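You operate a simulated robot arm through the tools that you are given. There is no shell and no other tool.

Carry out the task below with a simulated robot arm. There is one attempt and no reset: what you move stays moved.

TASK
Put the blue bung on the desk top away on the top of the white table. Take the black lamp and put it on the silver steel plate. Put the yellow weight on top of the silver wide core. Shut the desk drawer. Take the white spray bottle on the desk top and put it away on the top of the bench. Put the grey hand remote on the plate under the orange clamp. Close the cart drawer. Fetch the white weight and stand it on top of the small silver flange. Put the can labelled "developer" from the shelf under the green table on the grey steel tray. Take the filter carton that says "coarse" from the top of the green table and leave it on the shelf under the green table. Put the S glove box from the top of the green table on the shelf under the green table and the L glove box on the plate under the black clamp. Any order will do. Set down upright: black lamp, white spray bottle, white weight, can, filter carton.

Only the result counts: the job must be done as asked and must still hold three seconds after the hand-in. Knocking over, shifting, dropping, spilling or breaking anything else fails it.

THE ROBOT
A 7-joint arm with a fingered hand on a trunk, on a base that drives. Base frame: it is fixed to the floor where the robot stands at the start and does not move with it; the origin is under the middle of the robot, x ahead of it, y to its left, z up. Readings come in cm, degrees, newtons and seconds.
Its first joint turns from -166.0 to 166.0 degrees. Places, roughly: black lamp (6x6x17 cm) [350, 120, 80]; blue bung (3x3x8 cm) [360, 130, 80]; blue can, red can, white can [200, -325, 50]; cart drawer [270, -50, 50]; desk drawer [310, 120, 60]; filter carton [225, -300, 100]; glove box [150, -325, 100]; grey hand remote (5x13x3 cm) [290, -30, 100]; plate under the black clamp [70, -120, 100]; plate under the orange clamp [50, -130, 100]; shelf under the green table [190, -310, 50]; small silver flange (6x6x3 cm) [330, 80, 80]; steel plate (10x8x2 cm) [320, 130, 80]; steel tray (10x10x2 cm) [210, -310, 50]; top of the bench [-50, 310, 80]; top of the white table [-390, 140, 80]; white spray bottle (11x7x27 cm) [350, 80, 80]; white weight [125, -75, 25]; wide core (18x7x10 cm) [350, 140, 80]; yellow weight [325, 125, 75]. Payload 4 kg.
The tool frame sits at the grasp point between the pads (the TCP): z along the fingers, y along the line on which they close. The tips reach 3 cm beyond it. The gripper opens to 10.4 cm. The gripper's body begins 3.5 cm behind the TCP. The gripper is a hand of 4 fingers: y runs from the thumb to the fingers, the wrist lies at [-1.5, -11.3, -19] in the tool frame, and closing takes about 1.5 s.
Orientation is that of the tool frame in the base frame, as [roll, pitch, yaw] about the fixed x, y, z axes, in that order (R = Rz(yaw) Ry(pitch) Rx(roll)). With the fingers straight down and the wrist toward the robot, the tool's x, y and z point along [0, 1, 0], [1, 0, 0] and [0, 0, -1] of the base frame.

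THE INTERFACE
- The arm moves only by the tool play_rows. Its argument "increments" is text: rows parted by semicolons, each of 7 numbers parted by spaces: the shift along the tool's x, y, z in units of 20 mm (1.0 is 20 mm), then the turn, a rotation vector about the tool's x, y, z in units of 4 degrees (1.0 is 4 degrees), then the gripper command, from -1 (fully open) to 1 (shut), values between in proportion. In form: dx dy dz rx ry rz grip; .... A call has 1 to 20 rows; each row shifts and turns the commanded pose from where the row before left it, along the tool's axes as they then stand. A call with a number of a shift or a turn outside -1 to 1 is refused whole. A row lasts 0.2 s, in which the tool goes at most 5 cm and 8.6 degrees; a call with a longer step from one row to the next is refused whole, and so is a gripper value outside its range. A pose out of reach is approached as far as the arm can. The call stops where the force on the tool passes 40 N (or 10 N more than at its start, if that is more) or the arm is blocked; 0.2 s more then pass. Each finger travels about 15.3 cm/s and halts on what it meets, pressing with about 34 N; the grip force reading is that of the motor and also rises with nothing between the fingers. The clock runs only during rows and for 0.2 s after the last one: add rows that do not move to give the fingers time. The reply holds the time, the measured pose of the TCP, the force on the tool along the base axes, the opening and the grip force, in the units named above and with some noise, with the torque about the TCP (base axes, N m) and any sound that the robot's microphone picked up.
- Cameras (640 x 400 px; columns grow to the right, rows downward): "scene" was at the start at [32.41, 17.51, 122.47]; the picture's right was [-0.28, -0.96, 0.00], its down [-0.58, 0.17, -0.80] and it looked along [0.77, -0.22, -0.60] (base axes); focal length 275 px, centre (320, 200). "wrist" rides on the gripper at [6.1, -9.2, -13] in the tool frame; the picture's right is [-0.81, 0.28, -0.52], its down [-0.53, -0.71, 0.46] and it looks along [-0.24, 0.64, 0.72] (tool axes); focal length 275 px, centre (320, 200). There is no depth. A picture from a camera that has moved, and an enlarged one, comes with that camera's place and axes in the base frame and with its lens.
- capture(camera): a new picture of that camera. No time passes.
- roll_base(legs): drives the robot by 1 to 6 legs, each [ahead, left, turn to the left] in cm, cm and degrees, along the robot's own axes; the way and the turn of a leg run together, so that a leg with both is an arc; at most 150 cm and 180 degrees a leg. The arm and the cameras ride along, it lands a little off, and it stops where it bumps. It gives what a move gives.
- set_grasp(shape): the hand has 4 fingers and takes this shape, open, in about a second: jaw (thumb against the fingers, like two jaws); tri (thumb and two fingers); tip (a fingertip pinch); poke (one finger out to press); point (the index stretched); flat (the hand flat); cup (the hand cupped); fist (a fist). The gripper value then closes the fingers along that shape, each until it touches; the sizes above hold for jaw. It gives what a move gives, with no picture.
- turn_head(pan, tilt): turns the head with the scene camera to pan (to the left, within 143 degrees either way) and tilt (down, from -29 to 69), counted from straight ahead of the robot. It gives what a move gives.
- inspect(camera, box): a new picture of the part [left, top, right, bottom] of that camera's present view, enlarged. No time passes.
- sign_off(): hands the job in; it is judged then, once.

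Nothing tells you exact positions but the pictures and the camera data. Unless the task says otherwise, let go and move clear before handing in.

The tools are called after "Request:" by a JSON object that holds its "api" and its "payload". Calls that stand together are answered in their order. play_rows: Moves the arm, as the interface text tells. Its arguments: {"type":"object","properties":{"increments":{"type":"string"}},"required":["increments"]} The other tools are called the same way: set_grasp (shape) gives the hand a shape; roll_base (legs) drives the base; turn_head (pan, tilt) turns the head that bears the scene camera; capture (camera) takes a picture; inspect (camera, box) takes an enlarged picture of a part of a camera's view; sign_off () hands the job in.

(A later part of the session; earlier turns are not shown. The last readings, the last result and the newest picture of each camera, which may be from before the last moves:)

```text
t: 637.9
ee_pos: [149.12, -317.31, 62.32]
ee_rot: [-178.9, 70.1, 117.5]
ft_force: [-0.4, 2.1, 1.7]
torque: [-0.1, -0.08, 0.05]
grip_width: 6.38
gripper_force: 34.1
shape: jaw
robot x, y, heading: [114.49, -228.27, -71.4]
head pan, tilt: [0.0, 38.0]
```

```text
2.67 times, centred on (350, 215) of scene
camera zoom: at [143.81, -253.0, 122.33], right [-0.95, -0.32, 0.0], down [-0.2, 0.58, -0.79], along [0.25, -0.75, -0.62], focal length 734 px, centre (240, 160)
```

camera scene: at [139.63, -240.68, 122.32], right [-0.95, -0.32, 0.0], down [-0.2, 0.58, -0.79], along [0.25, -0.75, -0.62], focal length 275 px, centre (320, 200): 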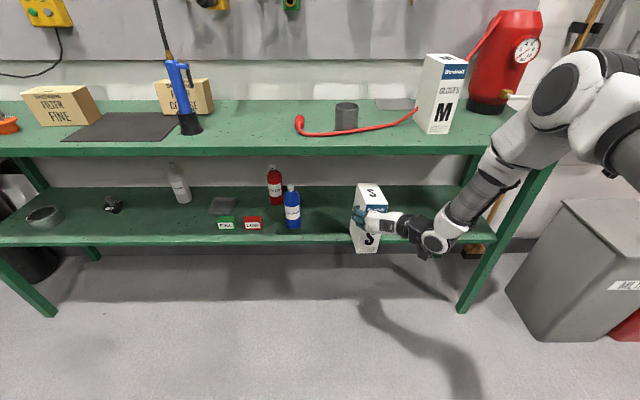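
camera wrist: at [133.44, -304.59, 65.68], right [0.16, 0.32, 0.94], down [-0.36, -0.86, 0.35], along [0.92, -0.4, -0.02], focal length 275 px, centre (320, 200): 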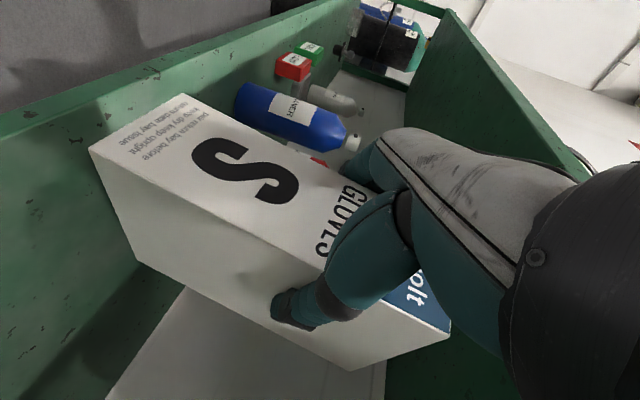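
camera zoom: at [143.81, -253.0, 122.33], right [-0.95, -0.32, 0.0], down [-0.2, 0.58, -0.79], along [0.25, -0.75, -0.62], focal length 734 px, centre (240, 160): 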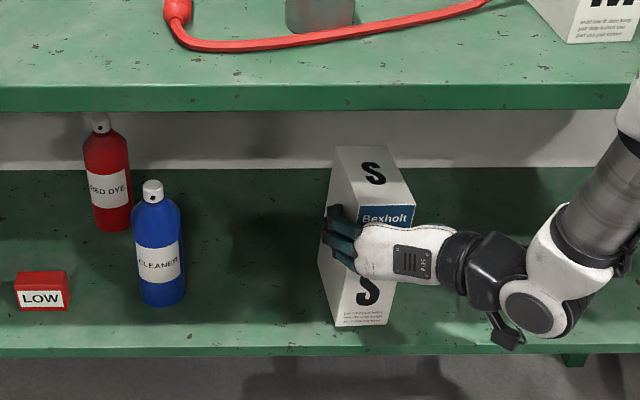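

Contact. I open the hand and back the base straight out.

Request:
{"api": "play_rows", "payload": {"increments": "0 0 0 0 0 0 0.5; 0 0 0 0 0 0 0.1; 0 0 0 0 0 0 -0.3; 0 0 0 0 0 0 -0.6; 0 0 0 0 0 0 -1; 0 0 0 0 0 0 -1; 0 0 0 0 0 0 -1; 0 0 0 0 0 0 -1"}}

Request:
{"api": "play_rows", "payload": {"increments": "-0.33 0 -0.94 0 0 0 -1; -0.33 0 -0.94 0 0 0 -1; -0.33 0 -0.94 0 0 0 -1; -0.33 0 -0.94 0 0 0 -1; -0.33 0 -0.94 0 0 0 -1; 0 0 0 0 0 0 -1"}}

Request:
{"api": "capture", "payload": {"camera": "scene"}}

Request:
{"api": "capture", "payload": {"camera": "wrist"}}

```text
t: 639.7
ee_pos: [149.36, -317.2, 62.41]
ee_rot: [-178.3, 70.2, 117.9]
ft_force: [0.0, 1.5, -0.7]
torque: [-0.07, 0.04, -0.05]
grip_width: 10.39
gripper_force: 0.0
shape: jaw
robot x, y, heading: [114.68, -228.76, -71.3]
head pan, tilt: [0.0, 38.0]
```

```text
t: 641.1
ee_pos: [145.81, -310.11, 68.67]
ee_rot: [-178.4, 70.2, 118.0]
ft_force: [0.8, 0.8, -0.1]
torque: [0.01, -0.02, -0.02]
grip_width: 10.38
gripper_force: 0.1
shape: jaw
robot x, y, heading: [114.36, -228.45, -71.5]
head pan, tilt: [0.0, 38.0]
```

```text
taken
camera scene: at [143.81, -253.01, 122.33], right [-0.95, -0.32, 0.0], down [-0.2, 0.58, -0.79], along [0.25, -0.75, -0.62], focal length 275 px, centre (320, 200)
```

scene: 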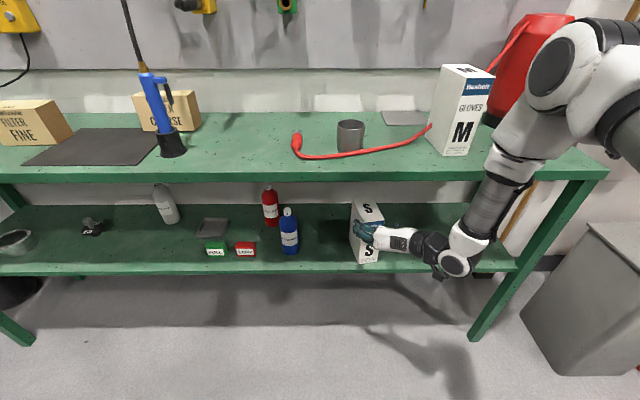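

```text
taken
camera wrist: at [131.28, -301.4, 67.25], right [0.16, 0.32, 0.94], down [-0.37, -0.86, 0.35], along [0.92, -0.4, -0.02], focal length 275 px, centre (320, 200)
```

wrist: 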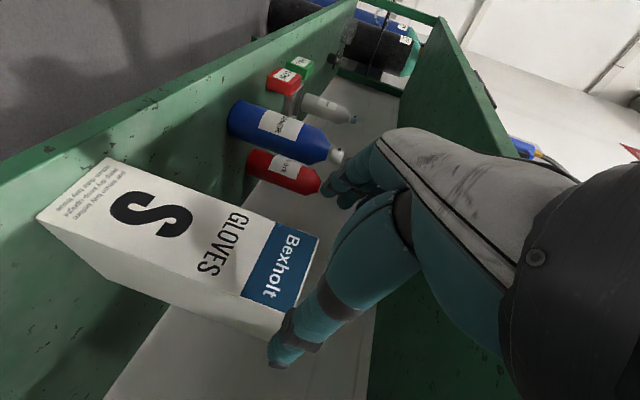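

The S box stands on the shelf. Next the DEVELOPER can: I back off and shift left until I'm lined up with it.

Request:
{"api": "roll_base", "payload": {"legs": [[-20, 0, 0], [0, 73, 0]]}}

Request:
{"api": "play_rows", "payload": {"increments": "0.94 0 0.34 0 0 0 -1; 0.94 0 0.34 0 0 0 -1; 0.94 0 0.34 0 0 0 -1; 0.7 0 0.25 0 0 0 -1; 0 0 0 0 0 0 -1"}}

Request:
{"api": "capture", "payload": {"camera": "scene"}}

Request:
{"api": "capture", "payload": {"camera": "wrist"}}

```text
t: 646.3
ee_pos: [209.71, -267.19, 68.6]
ee_rot: [-178.6, 70.2, 118.5]
ft_force: [-0.1, 0.0, -0.6]
torque: [-0.01, -0.01, -0.01]
grip_width: 10.4
gripper_force: 0.0
shape: jaw
robot x, y, heading: [176.85, -185.59, -70.4]
head pan, tilt: [0.0, 38.0]
```

```text
t: 647.5
ee_pos: [209.63, -267.25, 61.26]
ee_rot: [-178.4, 70.3, 118.8]
ft_force: [-0.6, 0.0, 0.3]
torque: [-0.01, -0.03, 0.03]
grip_width: 10.38
gripper_force: 0.2
shape: jaw
robot x, y, heading: [177.15, -185.58, -70.7]
head pan, tilt: [0.0, 38.0]
```

```text
taken
camera scene: at [206.77, -209.97, 122.33], right [-0.94, -0.33, 0.0], down [-0.2, 0.58, -0.79], along [0.26, -0.74, -0.62], focal length 275 px, centre (320, 200)
```

scene: 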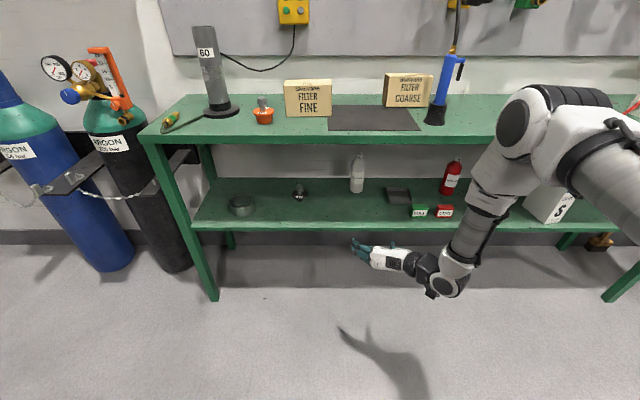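

```text
taken
camera wrist: at [194.84, -258.6, 59.77], right [0.15, 0.32, 0.94], down [-0.35, -0.87, 0.35], along [0.92, -0.39, -0.02], focal length 275 px, centre (320, 200)
```

wrist: 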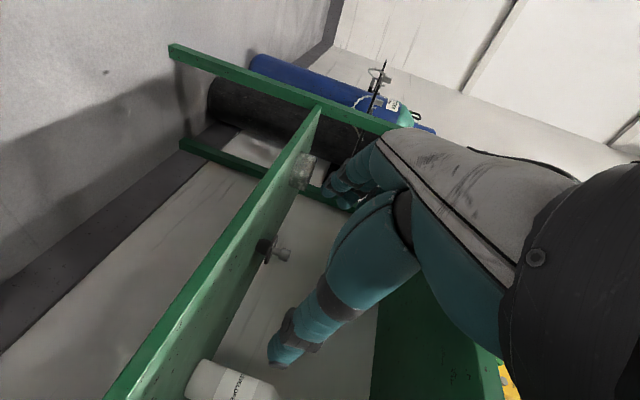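

Request:
{"api": "inspect", "payload": {"camera": "scene", "box": [330, 130, 480, 240]}}

Request:
{"api": "turn_head", "payload": {"pan": 10, "tilt": 30}}

Request:
{"api": "inspect", "payload": {"camera": "scene", "box": [330, 130, 520, 260]}}

```text
3.64 times, centred on (405, 185) of scene
camera zoom: at [206.77, -209.97, 122.33], right [-0.94, -0.33, 0.0], down [-0.2, 0.58, -0.79], along [0.26, -0.74, -0.62], focal length 1001 px, centre (11, 254)
```

zoom: 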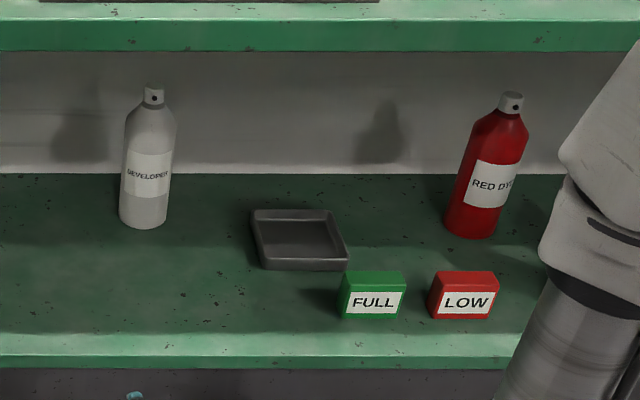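

```text
t: 648.2
ee_pos: [209.57, -267.14, 61.25]
ee_rot: [-178.6, 70.2, 118.6]
ft_force: [-0.1, -0.5, 0.4]
torque: [-0.01, 0.0, -0.01]
grip_width: 10.39
gripper_force: 0.0
shape: jaw
robot x, y, heading: [177.2, -185.68, -70.7]
head pan, tilt: [10.0, 30.0]
```

```text
3.08 times, centred on (425, 195) of scene
camera zoom: at [208.34, -209.71, 123.56], right [-0.87, -0.49, 0.0], down [-0.25, 0.44, -0.87], along [0.42, -0.75, -0.5], focal length 847 px, centre (-3, 215)
```

zoom: 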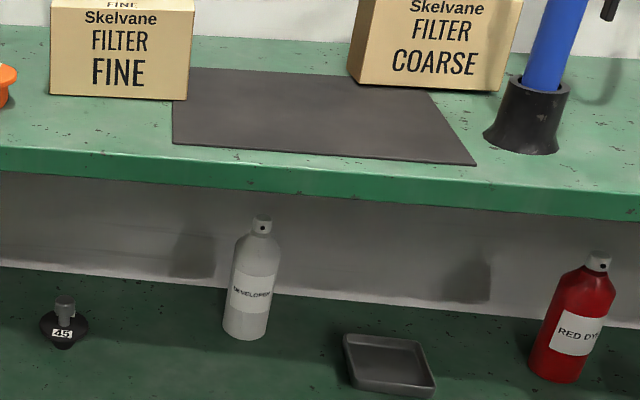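

The can stands at (224.4,-308.7) and the tray centre at (206,-308.5). I square the hand to the shelf and approach with the base.

Request:
{"api": "play_rows", "payload": {"increments": "0 0 0 0.28 0 0.77 -1; 0 0 0 0.28 0 0.77 -1; 0 0 0 0.28 0 0.77 -1; 0 0 0 0 0 0 -1"}}

Request:
{"api": "roll_base", "payload": {"legs": [[15, 0, 0]]}}

Request:
{"api": "turn_head", "payload": {"pan": 0, "tilt": 42}}

Request:
{"api": "capture", "payload": {"camera": "scene"}}

Request:
{"api": "capture", "payload": {"camera": "wrist"}}

```text
t: 649.2
ee_pos: [209.51, -267.18, 61.13]
ee_rot: [160.1, 68.7, 92.2]
ft_force: [-0.4, 0.3, 0.5]
torque: [0.0, 0.02, 0.0]
grip_width: 10.42
gripper_force: 0.1
shape: jaw
robot x, y, heading: [176.98, -185.59, -70.7]
head pan, tilt: [10.0, 30.0]
```

```text
t: 650.6
ee_pos: [215.02, -281.23, 61.15]
ee_rot: [160.3, 68.6, 92.6]
ft_force: [0.0, 0.6, 0.6]
torque: [0.0, 0.01, 0.0]
grip_width: 10.41
gripper_force: 0.1
shape: jaw
robot x, y, heading: [181.97, -199.95, -70.4]
head pan, tilt: [10.0, 30.0]
```

```text
t: 651.3
ee_pos: [214.97, -281.22, 61.17]
ee_rot: [160.1, 68.6, 92.5]
ft_force: [0.6, 0.7, 0.0]
torque: [-0.02, 0.04, 0.0]
grip_width: 10.39
gripper_force: 0.1
shape: jaw
robot x, y, heading: [182.03, -199.97, -70.2]
head pan, tilt: [0.0, 42.0]
```

```text
taken
camera scene: at [211.81, -223.75, 121.74], right [-0.94, -0.34, 0.0], down [-0.23, 0.63, -0.74], along [0.25, -0.7, -0.67], focal length 275 px, centre (320, 200)
```

scene: 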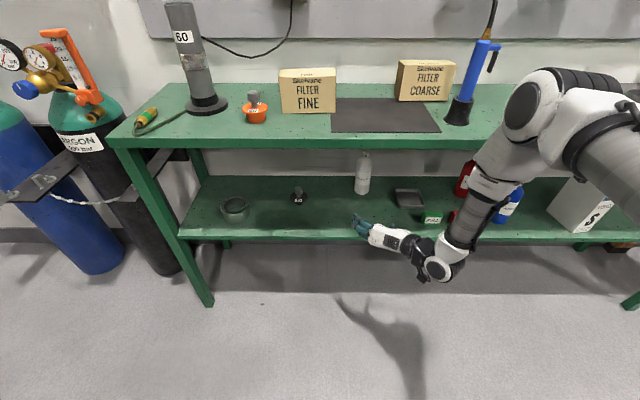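

```text
taken
camera wrist: at [201.42, -271.02, 58.67], right [0.07, 0.25, 0.97], down [-0.48, -0.84, 0.25], along [0.87, -0.48, 0.06], focal length 275 px, centre (320, 200)
```

wrist: 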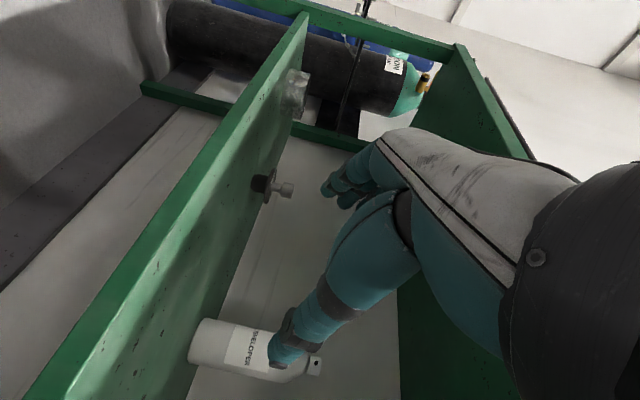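

Request:
{"api": "play_rows", "payload": {"increments": "0 0 0 0.56 0 -0.74 -1; 0 0 0 0.55 0 -0.75 -1; -0.342 0 0.94 0 0 0 -1; -0.342 0 0.94 0 0 0 -1; -0.342 0 0.94 0 0 0 -1; -0.342 0 0.94 0 0 0 -1; -0.342 0 0.94 0 0 0 -1; 0 0 0 0 0 0 -1"}}

Request:
{"api": "capture", "payload": {"camera": "scene"}}

Request:
{"api": "capture", "payload": {"camera": "wrist"}}

```text
t: 653.1
ee_pos: [218.1, -290.6, 61.03]
ee_rot: [180.0, 69.7, 109.0]
ft_force: [0.4, -0.6, -0.6]
torque: [0.0, -0.02, 0.0]
grip_width: 10.38
gripper_force: 0.2
shape: jaw
robot x, y, heading: [181.79, -199.67, -70.1]
head pan, tilt: [0.0, 42.0]
```

```text
taken
camera scene: at [211.81, -223.75, 121.73], right [-0.94, -0.34, 0.0], down [-0.23, 0.63, -0.74], along [0.25, -0.7, -0.67], focal length 275 px, centre (320, 200)
```

scene: 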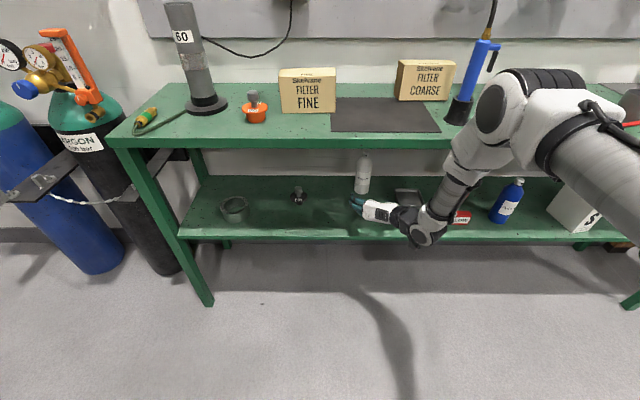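

```text
taken
camera wrist: at [204.76, -279.97, 59.68], right [0.19, 0.28, 0.94], down [-0.47, -0.81, 0.34], along [0.86, -0.51, -0.02], focal length 275 px, centre (320, 200)
```

wrist: 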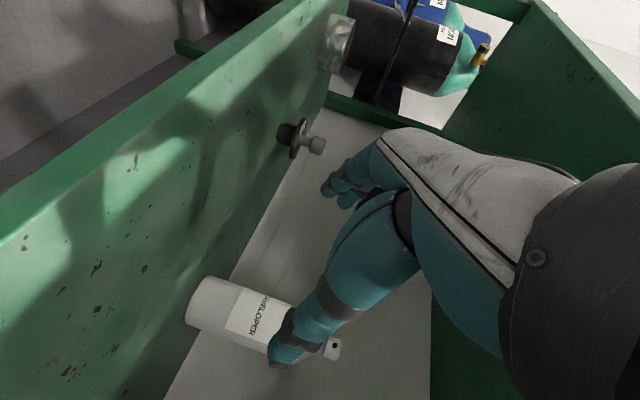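

Request:
{"api": "play_rows", "payload": {"increments": "-0.342 0 0.94 0 0 0 -1; -0.342 0 0.94 0 0 0 -1; -0.342 0 0.94 0 0 0 -1; -0.342 0 0.94 0 0 0 -1; 0 0 0 0 0 0 -1"}}

Request:
{"api": "capture", "payload": {"camera": "scene"}}

Request:
{"api": "capture", "payload": {"camera": "wrist"}}

```text
t: 654.3
ee_pos: [220.75, -298.16, 60.98]
ee_rot: [-179.6, 69.7, 109.5]
ft_force: [0.1, 0.2, -0.5]
torque: [-0.01, -0.02, 0.01]
grip_width: 10.38
gripper_force: 0.1
shape: jaw
robot x, y, heading: [181.76, -199.91, -70.4]
head pan, tilt: [0.0, 42.0]
```

```text
taken
camera scene: at [211.81, -223.75, 121.73], right [-0.94, -0.34, 0.0], down [-0.23, 0.63, -0.74], along [0.25, -0.7, -0.67], focal length 275 px, centre (320, 200)
```

scene: 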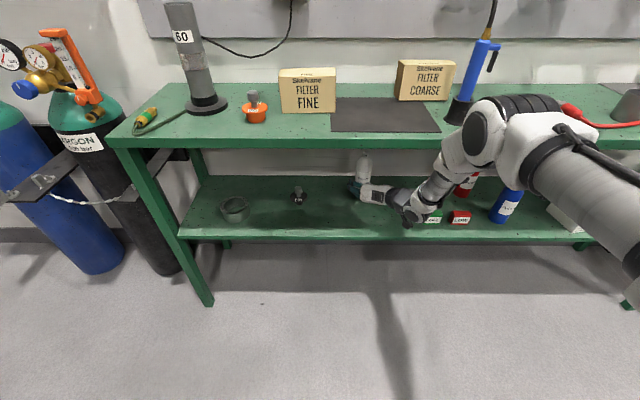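

```text
taken
camera wrist: at [207.42, -287.6, 59.65], right [0.19, 0.28, 0.94], down [-0.47, -0.81, 0.34], along [0.86, -0.51, -0.02], focal length 275 px, centre (320, 200)
```

wrist: 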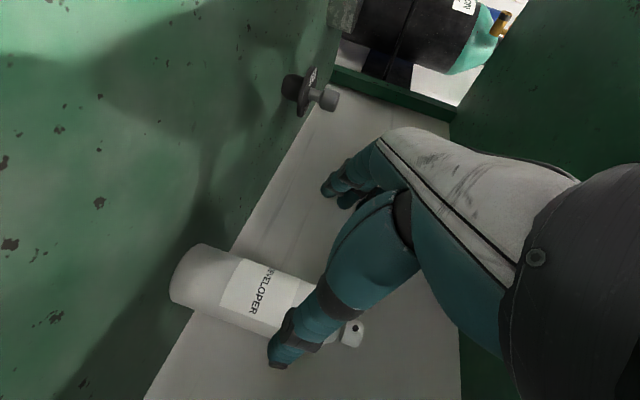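

Request:
{"api": "play_rows", "payload": {"increments": "-0.342 0 0.94 0 0 0 -1; -0.342 0 0.94 0 0 0 -1; -0.342 0 0.94 0 0 0 -1; 0 0 0 0 0 0 -1"}}

Request:
{"api": "capture", "payload": {"camera": "scene"}}

Request:
{"api": "capture", "payload": {"camera": "wrist"}}

```text
t: 655.3
ee_pos: [222.74, -303.72, 61.06]
ee_rot: [-179.9, 69.7, 109.2]
ft_force: [0.1, -0.1, -0.1]
torque: [0.03, -0.01, 0.0]
grip_width: 10.41
gripper_force: 0.1
shape: jaw
robot x, y, heading: [181.78, -199.98, -70.5]
head pan, tilt: [0.0, 42.0]
```

```text
taken
camera scene: at [211.81, -223.75, 121.73], right [-0.94, -0.34, 0.0], down [-0.23, 0.63, -0.74], along [0.25, -0.7, -0.67], focal length 275 px, centre (320, 200)
```

scene: 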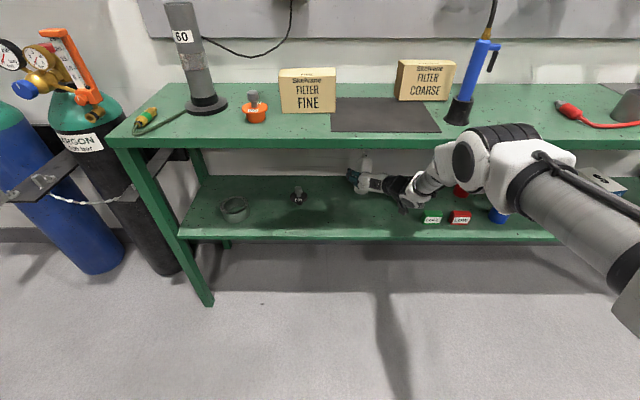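

```text
taken
camera wrist: at [209.35, -293.15, 59.77], right [0.19, 0.28, 0.94], down [-0.47, -0.81, 0.34], along [0.86, -0.51, -0.02], focal length 275 px, centre (320, 200)
```

wrist: 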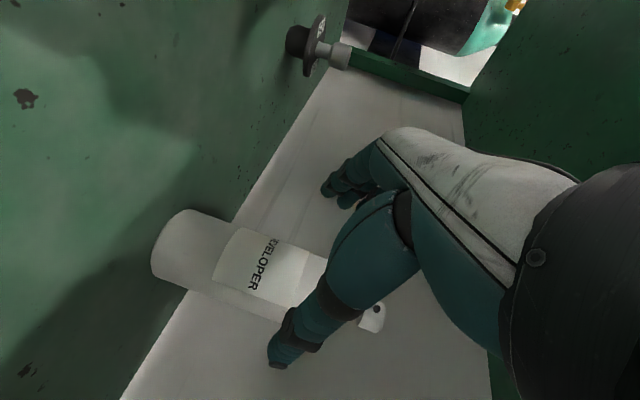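

Request:
{"api": "play_rows", "payload": {"increments": "-0.342 0 0.94 0 0 0 -1; -0.342 0 0.94 0 0 0 -1; -0.19 0 0.53 0 0 0 -1; 0 0 0 0 0 0 -1"}}

Request:
{"api": "capture", "payload": {"camera": "scene"}}

Request:
{"api": "capture", "payload": {"camera": "wrist"}}

```text
t: 656.3
ee_pos: [224.28, -308.51, 60.94]
ee_rot: [179.8, 69.7, 108.8]
ft_force: [-0.1, -0.2, -0.8]
torque: [0.01, 0.01, -0.04]
grip_width: 10.37
gripper_force: 0.1
shape: jaw
robot x, y, heading: [181.76, -200.41, -70.3]
head pan, tilt: [0.0, 42.0]
```

```text
taken
camera scene: at [211.81, -223.75, 121.73], right [-0.94, -0.34, 0.0], down [-0.23, 0.63, -0.74], along [0.25, -0.7, -0.67], focal length 275 px, centre (320, 200)
```

scene: 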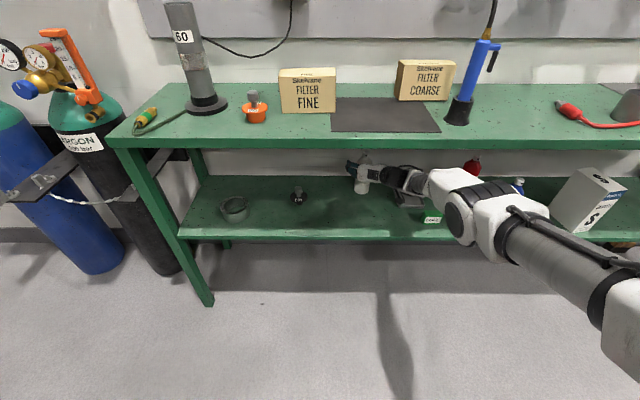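

```text
taken
camera wrist: at [211.02, -298.06, 59.65], right [0.19, 0.28, 0.94], down [-0.47, -0.81, 0.34], along [0.86, -0.51, -0.02], focal length 275 px, centre (320, 200)
```

wrist: 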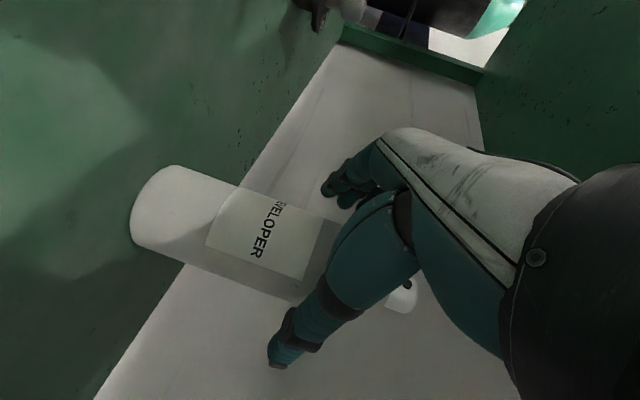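

The can is between thumb and fingers. Close.

Request:
{"api": "play_rows", "payload": {"increments": "0 0 0 0 0 0 -0.5; 0 0 0 0 0 0 0; 0 0 0 0 0 0 0.5; 0 0 0 0 0 0 1; 0 0 0 0 0 0 1; 0 0 0 0 0 0 1; 0 0 0 0 0 0 1; 0 0 0 0 0 0 1; 0 0 0 0 0 0 1"}}

Request:
{"api": "capture", "payload": {"camera": "wrist"}}

Request:
{"api": "inspect", "payload": {"camera": "scene", "box": [320, 130, 480, 240]}}

```text
t: 658.3
ee_pos: [224.29, -308.71, 60.99]
ee_rot: [-179.8, 69.7, 109.2]
ft_force: [-0.3, 1.1, -0.4]
torque: [-0.02, 0.09, -0.03]
grip_width: 5.18
gripper_force: 33.9
shape: jaw
robot x, y, heading: [181.83, -199.85, -70.4]
head pan, tilt: [0.0, 42.0]
```

```text
taken
camera wrist: at [211.02, -298.05, 59.65], right [0.19, 0.28, 0.94], down [-0.47, -0.81, 0.34], along [0.86, -0.51, -0.02], focal length 275 px, centre (320, 200)
```

wrist: 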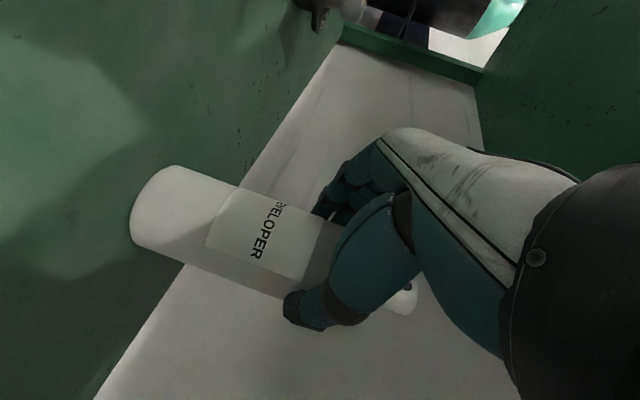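

```text
3.64 times, centred on (400, 185) of scene
camera zoom: at [211.81, -223.74, 121.73], right [-0.94, -0.34, 0.0], down [-0.23, 0.63, -0.74], along [0.25, -0.7, -0.67], focal length 1001 px, centre (29, 254)
```

zoom: 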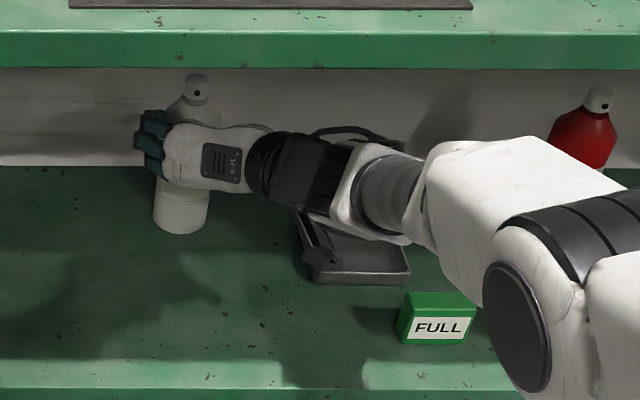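

Gripped. I lift the can ~4.5 cm, then shift the base right and back so it hovers over the tray.

Request:
{"api": "play_rows", "payload": {"increments": "-0.47 0 -0.171 0 0 0 1; -0.94 0 -0.342 0 0 0 1; -0.7 0 -0.257 0 0 0 1; 0 0 0 0 0 0 1"}}

Request:
{"api": "inspect", "payload": {"camera": "scene", "box": [320, 130, 480, 240]}}

Request:
{"api": "capture", "payload": {"camera": "wrist"}}

```text
t: 659.3
ee_pos: [224.29, -308.77, 65.2]
ee_rot: [-179.8, 69.6, 109.2]
ft_force: [0.6, -1.0, -3.2]
torque: [0.07, -0.01, -0.03]
grip_width: 5.17
gripper_force: 34.2
shape: jaw
robot x, y, heading: [181.81, -200.14, -70.4]
head pan, tilt: [0.0, 42.0]
```

```text
3.64 times, centred on (400, 185) of scene
camera zoom: at [211.81, -223.79, 121.72], right [-0.94, -0.34, 0.0], down [-0.23, 0.63, -0.74], along [0.25, -0.7, -0.67], focal length 1001 px, centre (29, 254)
```

zoom: 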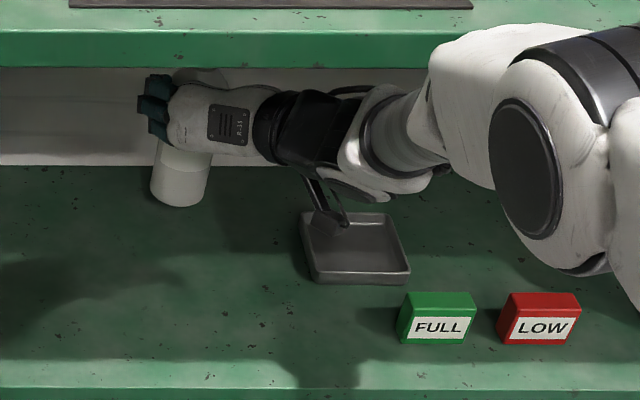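

```text
taken
camera wrist: at [210.97, -298.03, 63.91], right [0.2, 0.28, 0.94], down [-0.47, -0.81, 0.34], along [0.86, -0.51, -0.03], focal length 275 px, centre (320, 200)
```

wrist: 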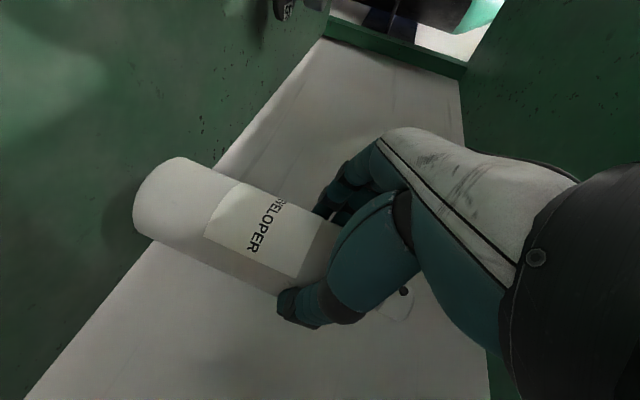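

Request:
{"api": "roll_base", "payload": {"legs": [[-6.3, -17.2, 0]]}}

Request:
{"api": "capture", "payload": {"camera": "scene"}}

Request:
{"api": "inspect", "payload": {"camera": "scene", "box": [300, 130, 480, 260]}}

Request:
{"api": "capture", "payload": {"camera": "wrist"}}

```text
t: 660.8
ee_pos: [206.24, -308.66, 65.48]
ee_rot: [-179.8, 69.7, 109.4]
ft_force: [-0.9, 0.0, -4.6]
torque: [0.11, 0.06, 0.01]
grip_width: 5.18
gripper_force: 34.0
shape: jaw
robot x, y, heading: [163.26, -199.8, -70.4]
head pan, tilt: [0.0, 42.0]
```

```text
taken
camera scene: at [193.51, -223.69, 121.73], right [-0.94, -0.34, 0.0], down [-0.23, 0.63, -0.74], along [0.25, -0.7, -0.67], focal length 275 px, centre (320, 200)
```

scene: 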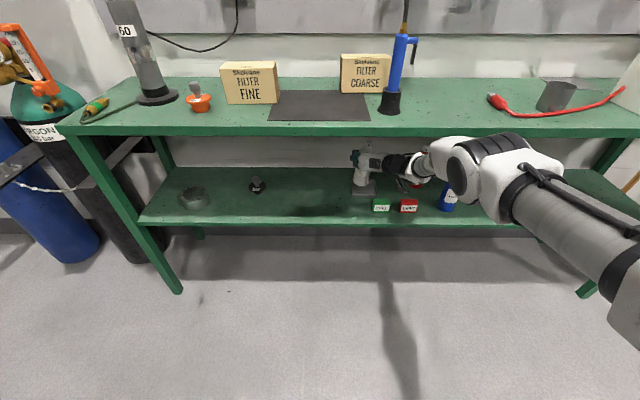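

```text
3.08 times, centred on (390, 195) of scene
camera zoom: at [193.51, -223.69, 121.73], right [-0.94, -0.34, 0.0], down [-0.23, 0.63, -0.74], along [0.25, -0.7, -0.67], focal length 847 px, centre (105, 215)
```

zoom: 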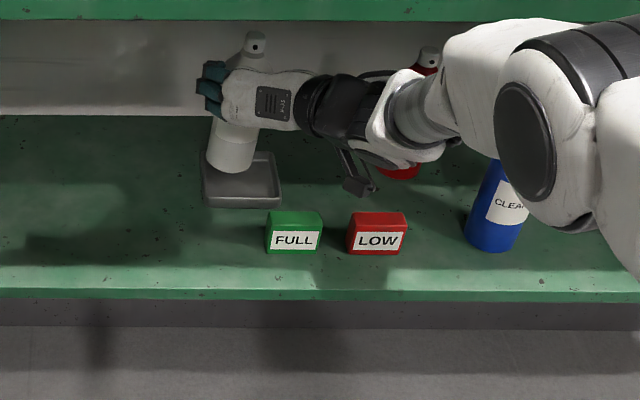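

```text
taken
camera wrist: at [192.96, -298.07, 64.12], right [0.19, 0.28, 0.94], down [-0.47, -0.81, 0.34], along [0.86, -0.51, -0.02], focal length 275 px, centre (320, 200)
```

wrist: 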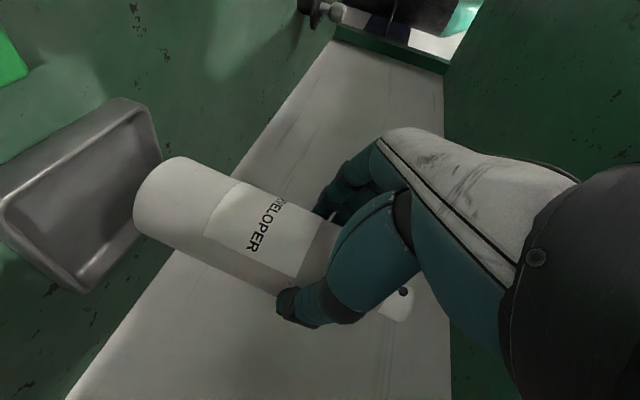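

Request:
{"api": "play_rows", "payload": {"increments": "0.04 -0.3 -0.11 0 0 0 1; 0.04 -0.3 -0.11 0 0 0 1; 0.47 0 0.171 0 0 0 1; 0.47 0 0.171 0 0 0 1; 0.24 0 0.086 0 0 0 1; 0 0 0 0 0 0 1"}}

Request:
{"api": "inspect", "payload": {"camera": "scene", "box": [330, 140, 420, 220]}}

Request:
{"api": "capture", "payload": {"camera": "wrist"}}

```text
t: 662.2
ee_pos: [205.01, -308.5, 62.83]
ee_rot: [-179.5, 69.7, 109.7]
ft_force: [-0.4, 0.1, -3.2]
torque: [0.07, 0.04, 0.01]
grip_width: 5.15
gripper_force: 34.0
shape: jaw
robot x, y, heading: [163.58, -199.68, -70.2]
head pan, tilt: [0.0, 42.0]
```

```text
5.00 times, centred on (375, 180) of scene
camera zoom: at [193.51, -223.69, 121.73], right [-0.94, -0.34, 0.0], down [-0.23, 0.63, -0.74], along [0.25, -0.7, -0.67], focal length 1376 px, centre (45, 300)
```

zoom: 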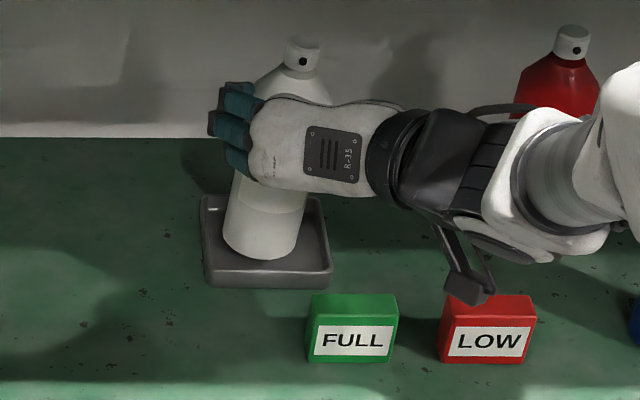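

```text
taken
camera wrist: at [191.67, -297.99, 61.58], right [0.19, 0.28, 0.94], down [-0.47, -0.81, 0.34], along [0.86, -0.51, -0.02], focal length 275 px, centre (320, 200)
```

wrist: 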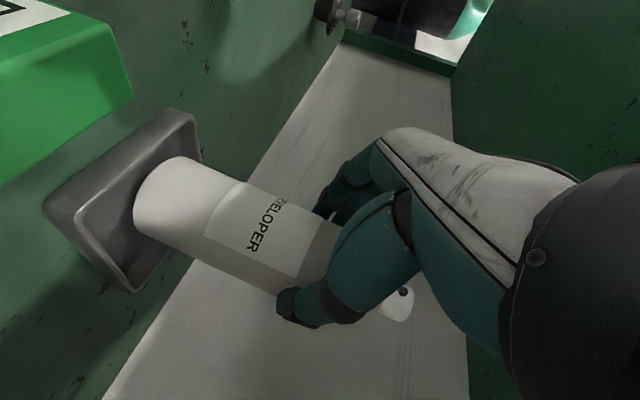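

Request:
{"api": "play_rows", "payload": {"increments": "0.14 0 0.05 0 0 0 1; 0.14 0 0.05 0 0 0 1; 0.14 0 0.05 0 0 0 1; 0 0 0 0 0 0 1"}}

Request:
{"api": "play_rows", "payload": {"increments": "0.14 0 0.05 0 0 0 1; 0.14 0 0.05 0 0 0 1; 0 0 0 0 0 0 1"}}

Request:
{"api": "inspect", "payload": {"camera": "scene", "box": [330, 140, 420, 220]}}

```text
t: 663.2
ee_pos: [204.99, -308.55, 61.96]
ee_rot: [-179.6, 69.7, 109.6]
ft_force: [1.0, -0.4, -3.7]
torque: [0.1, 0.04, 0.02]
grip_width: 5.16
gripper_force: 33.9
shape: jaw
robot x, y, heading: [163.06, -199.99, -70.2]
head pan, tilt: [0.0, 42.0]
```

```text
t: 664.0
ee_pos: [205.1, -308.56, 61.67]
ee_rot: [179.8, 69.9, 109.0]
ft_force: [2.3, 3.0, 9.7]
torque: [-0.16, -0.19, 0.06]
grip_width: 5.2
gripper_force: 34.2
shape: jaw
robot x, y, heading: [163.74, -200.03, -70.2]
head pan, tilt: [0.0, 42.0]
```

```text
5.00 times, centred on (375, 180) of scene
camera zoom: at [193.5, -223.63, 121.75], right [-0.94, -0.34, 0.0], down [-0.23, 0.63, -0.74], along [0.25, -0.7, -0.67], focal length 1376 px, centre (45, 300)
```

zoom: 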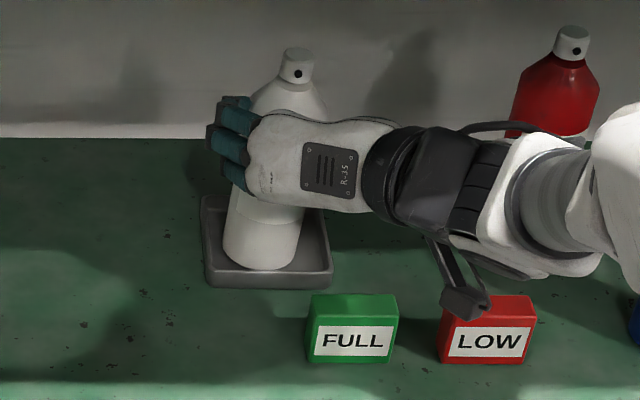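

The can stands in the tray. Release and withdraw straight back.

Request:
{"api": "play_rows", "payload": {"increments": "-0.07 0 -0.025 0 0 0 1; 0 0 0 0 0 0 0.6; 0 0 0 0 0 0 0.3; 0 0 0 0 0 0 0; 0 0 0 0 0 0 -0.3; 0 0 0 0 0 0 -0.6; 0 0 0 0 0 0 -0.9; 0 0 0 0 0 0 -1; 0 0 0 0 0 0 -1"}}

Request:
{"api": "inspect", "payload": {"camera": "scene", "box": [330, 140, 420, 220]}}

Request:
{"api": "capture", "payload": {"camera": "wrist"}}

```text
t: 666.0
ee_pos: [204.98, -308.51, 61.66]
ee_rot: [-179.9, 69.7, 109.3]
ft_force: [-0.7, -0.2, -0.4]
torque: [0.01, -0.02, 0.01]
grip_width: 10.36
gripper_force: 0.0
shape: jaw
robot x, y, heading: [163.81, -199.92, -70.0]
head pan, tilt: [0.0, 42.0]
```

```text
5.00 times, centred on (375, 180) of scene
camera zoom: at [193.5, -223.68, 121.73], right [-0.94, -0.34, 0.0], down [-0.23, 0.63, -0.74], along [0.25, -0.7, -0.67], focal length 1376 px, centre (45, 300)
```

zoom: 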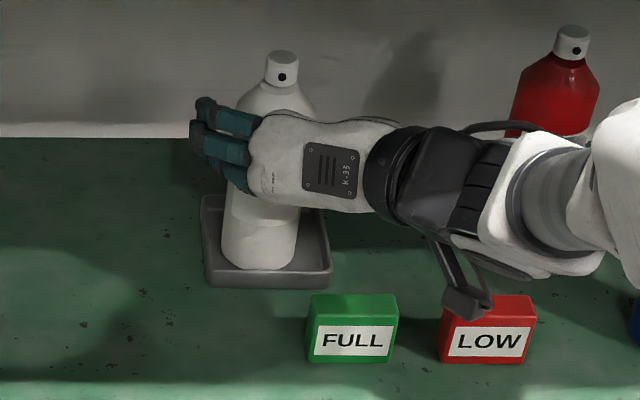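

```text
taken
camera wrist: at [191.61, -297.96, 60.29], right [0.19, 0.28, 0.94], down [-0.47, -0.81, 0.34], along [0.86, -0.51, -0.02], focal length 275 px, centre (320, 200)
```

wrist: 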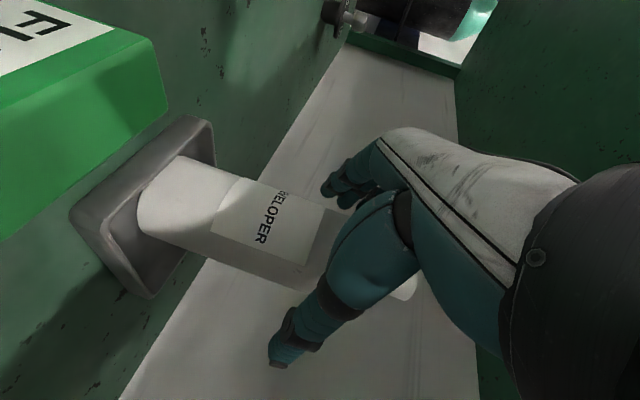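

Request:
{"api": "play_rows", "payload": {"increments": "0.12 0 -0.98 0 0 0 -1; 0.12 0 -0.98 0 0 0 -1; 0.12 0 -0.98 0 0 0 -1; 0.12 0 -0.98 0 0 0 -1; 0 0 0 0 0 0 -1"}}

Request:
{"api": "roll_base", "payload": {"legs": [[-25, 0, 0]]}}

Request:
{"api": "turn_head", "payload": {"pan": 5, "tilt": 36}}

Request:
{"api": "capture", "payload": {"camera": "scene"}}

Request:
{"api": "inspect", "payload": {"camera": "scene", "box": [280, 40, 480, 230]}}

```text
t: 667.2
ee_pos: [202.36, -301.24, 63.37]
ee_rot: [-179.9, 69.7, 109.3]
ft_force: [0.7, -0.2, -0.8]
torque: [0.01, -0.01, 0.01]
grip_width: 10.38
gripper_force: 0.1
shape: jaw
robot x, y, heading: [163.78, -199.9, -70.1]
head pan, tilt: [0.0, 42.0]
```

```text
t: 669.1
ee_pos: [193.96, -277.53, 63.39]
ee_rot: [-179.5, 69.7, 109.7]
ft_force: [-0.1, 0.4, 0.0]
torque: [0.01, 0.01, 0.04]
grip_width: 10.39
gripper_force: 0.0
shape: jaw
robot x, y, heading: [155.27, -176.14, -70.3]
head pan, tilt: [0.0, 42.0]
```

```text
t: 669.7
ee_pos: [193.99, -277.48, 63.3]
ee_rot: [179.7, 69.7, 109.1]
ft_force: [-0.1, 0.0, 0.4]
torque: [0.04, -0.02, 0.0]
grip_width: 10.37
gripper_force: 0.1
shape: jaw
robot x, y, heading: [155.25, -176.27, -70.1]
head pan, tilt: [5.0, 36.0]
```

```text
taken
camera scene: at [185.83, -200.07, 122.63], right [-0.91, -0.42, 0.0], down [-0.25, 0.53, -0.81], along [0.34, -0.73, -0.59], focal length 275 px, centre (320, 200)
```

scene: 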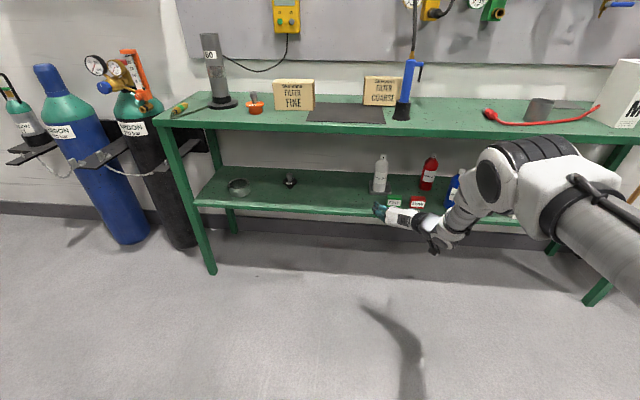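

```text
2.11 times, centred on (380, 135) of scene
camera zoom: at [185.83, -200.07, 122.63], right [-0.91, -0.42, 0.0], down [-0.25, 0.53, -0.81], along [0.34, -0.73, -0.59], focal length 579 px, centre (194, 337)
```

zoom: 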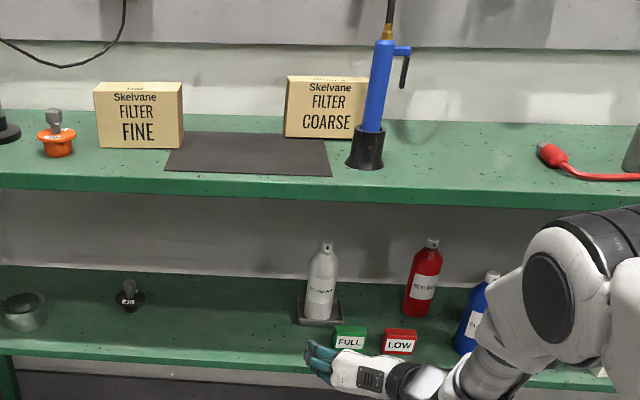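

The developer can stands in the tray. Last item: the COARSE carton. I raise and retract the arm, and bring the hand back to pointing straight down.

Request:
{"api": "play_rows", "payload": {"increments": "-0.77 0 -0.81 0 0 0 -1; -0.77 0 -0.81 0 0 0 -1; -0.77 0 -0.81 0 0 0 -1; -0.77 0 -0.81 0 0 0 -1; -0.77 0 -0.81 0 0 0 -1; -0.77 0 -0.81 0 0 0 -1; -0.77 0 -0.81 0 0 0 -1; -0.77 0 -0.81 0 0 0 -1; -0.77 0 -0.81 0 0 0 -1; -0.77 0 -0.81 0 0 0 -1; -0.77 0 -0.81 0 0 0 -1; -0.77 0 -0.81 0 0 0 -1; -0.77 0 -0.81 0 0 0 -1; -0.77 0 -0.81 0 0 0 -1; -0.77 0 -0.81 0 0 0 -1; -0.77 0 -0.81 0 0 0 -1; -0.77 0 -0.81 0 0 0 -1; -0.77 0 -0.81 0 0 0 -1; -0.77 0 -0.81 0 0 0 -1; -0.77 0 -0.81 0 0 0 -1"}}

Request:
{"api": "play_rows", "payload": {"increments": "0 0 0 0 1 0 -1; 0 0 0 0 1 0 -1; 0 0 0 0 1 0 -1; 0 0 0 0 1 0 -1; 0 0 0 0 1 0 -1; 0 0 0 0 1 0 -1; 0 0 0 0 1 0 -1; 0 0 0 0 1 0 -1; 0 0 0 0 1 0 -1; 0 0 0 0 1 0 -1; 0 0 0 0 1 0 -1; 0 0 0 0 1 0 -1; 0 0 0 0 1 0 -1; 0 0 0 0 1 0 -1; 0 0 0 0 1 0 -1; 0 0 0 0 1 0 -1; 0 0 0 0 1 0 -1; 0 0 0 0 0.4 0 -1; 0 0 -1 0 0 0 -1; 0 0 -1 0 0 0 -1"}}

Request:
{"api": "play_rows", "payload": {"increments": "0 0 -1 0 0 1 -1; 0 0 -1 0 0 1 -1; 0 0 -1 0 0 1 -1; 0 0 -1 0 0 1 -1; 0 0 -1 0 0 1 -1; 0 0 -1 0 0 1 -1; 0 0 0 0 0 1 -1; 0 0 0 0 0 1 -1; 0 0 0 0 0 1 -1; 0 0 0 0 0 1 -1; 0 0 0 0 0 1 -1; 0 0 0 0 0 1 -1; 0 0 0 0 0 1 -1; 0 0 0 0 0 1 -1; 0 0 0 0 0 1 -1; 0 0 0 0 0 1 -1; 0 0 0 0 0 1 -1; 0 0 0 0 0 1 -1; 0 0 0 0 0 1 -1; 0 0 0 0 0 1 -1"}}

Request:
{"api": "capture", "payload": {"camera": "scene"}}

```text
t: 673.9
ee_pos: [187.57, -258.83, 103.39]
ee_rot: [-179.7, 69.7, 109.7]
ft_force: [-0.7, 0.7, -0.8]
torque: [-0.01, -0.02, -0.04]
grip_width: 10.34
gripper_force: 0.0
shape: jaw
robot x, y, heading: [155.17, -176.61, -70.2]
head pan, tilt: [5.0, 36.0]
```

```text
t: 678.1
ee_pos: [187.57, -258.99, 107.52]
ee_rot: [-180.0, 0.1, 109.4]
ft_force: [-0.7, 0.3, 0.0]
torque: [0.02, -0.03, 0.02]
grip_width: 10.34
gripper_force: 0.1
shape: jaw
robot x, y, heading: [155.08, -176.63, -70.2]
head pan, tilt: [5.0, 36.0]
```

```text
t: 682.3
ee_pos: [187.44, -259.01, 119.45]
ee_rot: [179.9, 0.1, 29.2]
ft_force: [-0.1, -0.6, -0.1]
torque: [0.02, 0.01, 0.03]
grip_width: 10.38
gripper_force: 0.0
shape: jaw
robot x, y, heading: [155.19, -176.4, -69.9]
head pan, tilt: [5.0, 36.0]
```

```text
taken
camera scene: at [185.82, -200.07, 122.63], right [-0.91, -0.42, 0.0], down [-0.25, 0.53, -0.81], along [0.34, -0.73, -0.59], focal length 275 px, centre (320, 200)
```

scene: 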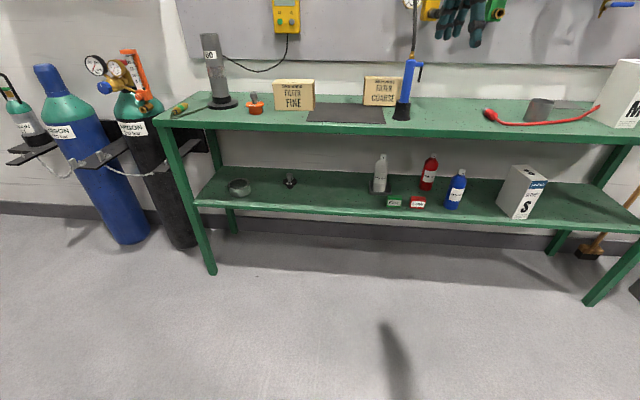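

Request:
{"api": "play_rows", "payload": {"increments": "0 0 0 0 0 0.85 -1; 0 0 0 0 0 0.85 -1; 0 0 0 0 0 0.85 -1; 0 -1 0 0 0 0 -1; 0 -1 0 0 0 0 -1; 0 -1 0 0 0 0 -1; 0 -1 0 0 0 0 -1; 0 -1 0 0 0 0 -1; 0 0 0 0 0 0 -1"}}

Request:
{"api": "roll_base", "payload": {"legs": [[0, 14, -0.7], [58, 0, 0]]}}

Request:
{"api": "turn_head", "payload": {"pan": -5, "tilt": 35}}

Request:
{"api": "capture", "payload": {"camera": "scene"}}

Request:
{"api": "capture", "payload": {"camera": "wrist"}}

```text
t: 684.3
ee_pos: [182.97, -249.96, 120.0]
ee_rot: [179.7, -1.8, 18.1]
ft_force: [0.2, -0.5, -0.5]
torque: [-0.01, 0.0, 0.02]
grip_width: 10.39
gripper_force: 0.1
shape: jaw
robot x, y, heading: [155.03, -176.55, -70.0]
head pan, tilt: [5.0, 36.0]
```

```text
t: 688.5
ee_pos: [215.04, -299.3, 119.84]
ee_rot: [179.8, -1.6, 17.8]
ft_force: [-0.5, -0.4, 0.0]
torque: [0.0, 0.0, 0.01]
grip_width: 10.37
gripper_force: 0.0
shape: jaw
robot x, y, heading: [187.73, -225.3, -70.3]
head pan, tilt: [5.0, 36.0]
```

```text
t: 689.3
ee_pos: [214.99, -299.3, 119.97]
ee_rot: [179.7, -2.0, 17.9]
ft_force: [-0.8, -0.3, -0.1]
torque: [-0.02, 0.01, -0.03]
grip_width: 10.38
gripper_force: 0.0
shape: jaw
robot x, y, heading: [187.51, -225.2, -70.7]
head pan, tilt: [-5.0, 35.0]
```

```text
taken
camera scene: at [217.77, -249.53, 122.44], right [-0.93, -0.37, 0.0], down [-0.23, 0.56, -0.8], along [0.3, -0.74, -0.61], focal length 275 px, centre (320, 200)
```

scene: 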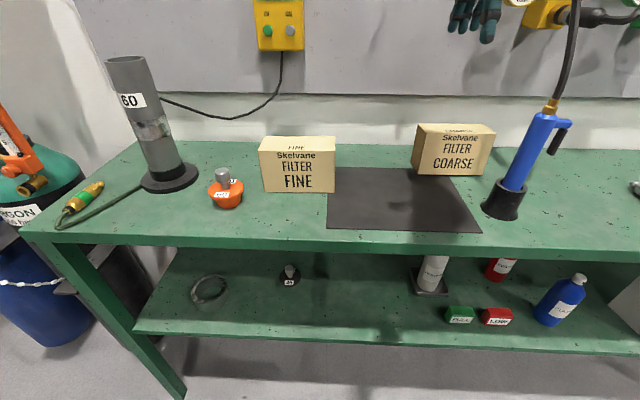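

```text
taken
camera wrist: at [217.53, -288.83, 133.13], right [-0.7, -0.51, 0.49], down [-0.71, 0.52, -0.48], along [-0.01, -0.68, -0.73], focal length 275 px, centre (320, 200)
```

wrist: 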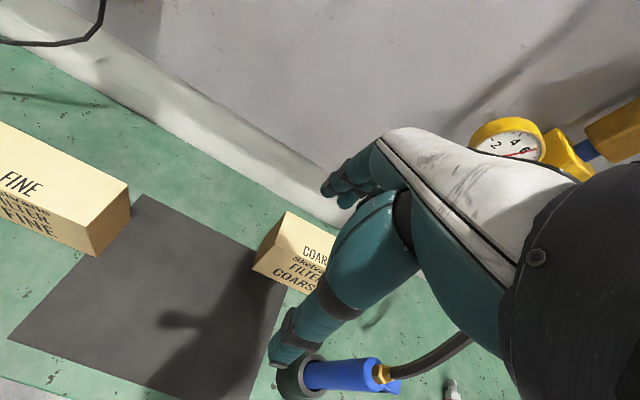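

Request:
{"api": "capture", "payload": {"camera": "scene"}}

Request:
{"api": "inspect", "payload": {"camera": "scene", "box": [400, 80, 580, 240]}}

Request:
{"api": "inspect", "payload": {"camera": "wrist", "box": [220, 190, 420, 400]}}

```text
taken
camera scene: at [217.77, -249.53, 122.44], right [-0.93, -0.37, 0.0], down [-0.23, 0.56, -0.8], along [0.3, -0.74, -0.61], focal length 275 px, centre (320, 200)
```

scene: 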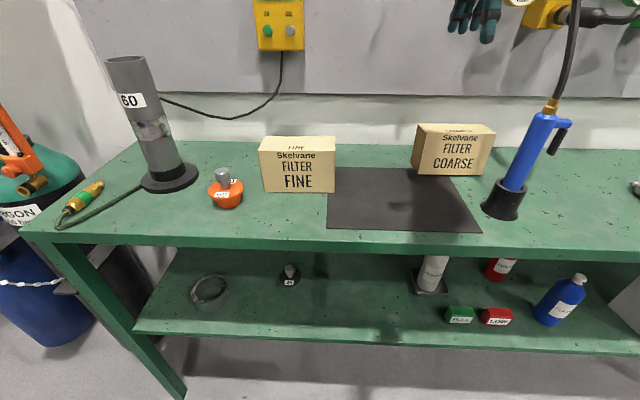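

```text
2.50 times, centred on (490, 160) of scene
camera zoom: at [217.77, -249.53, 122.44], right [-0.93, -0.37, 0.0], down [-0.23, 0.56, -0.8], along [0.3, -0.74, -0.61], focal length 688 px, centre (-105, 300)
```

zoom: 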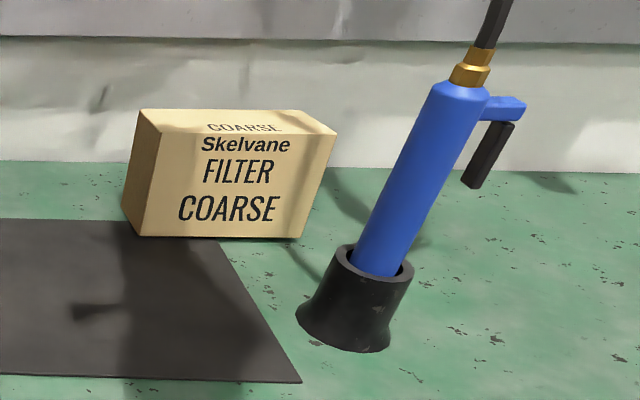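

```text
1.90 times, centred on (320, 295) of wrist
camera zoom: at [217.53, -288.83, 133.13], right [-0.7, -0.51, 0.49], down [-0.71, 0.52, -0.48], along [-0.01, -0.68, -0.73], focal length 524 px, centre (320, 19)
```

zoom: 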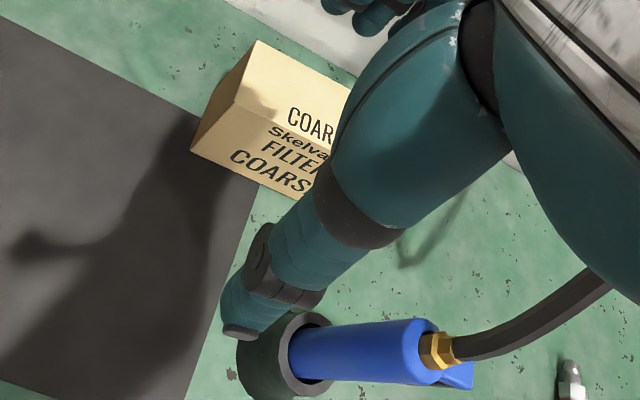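

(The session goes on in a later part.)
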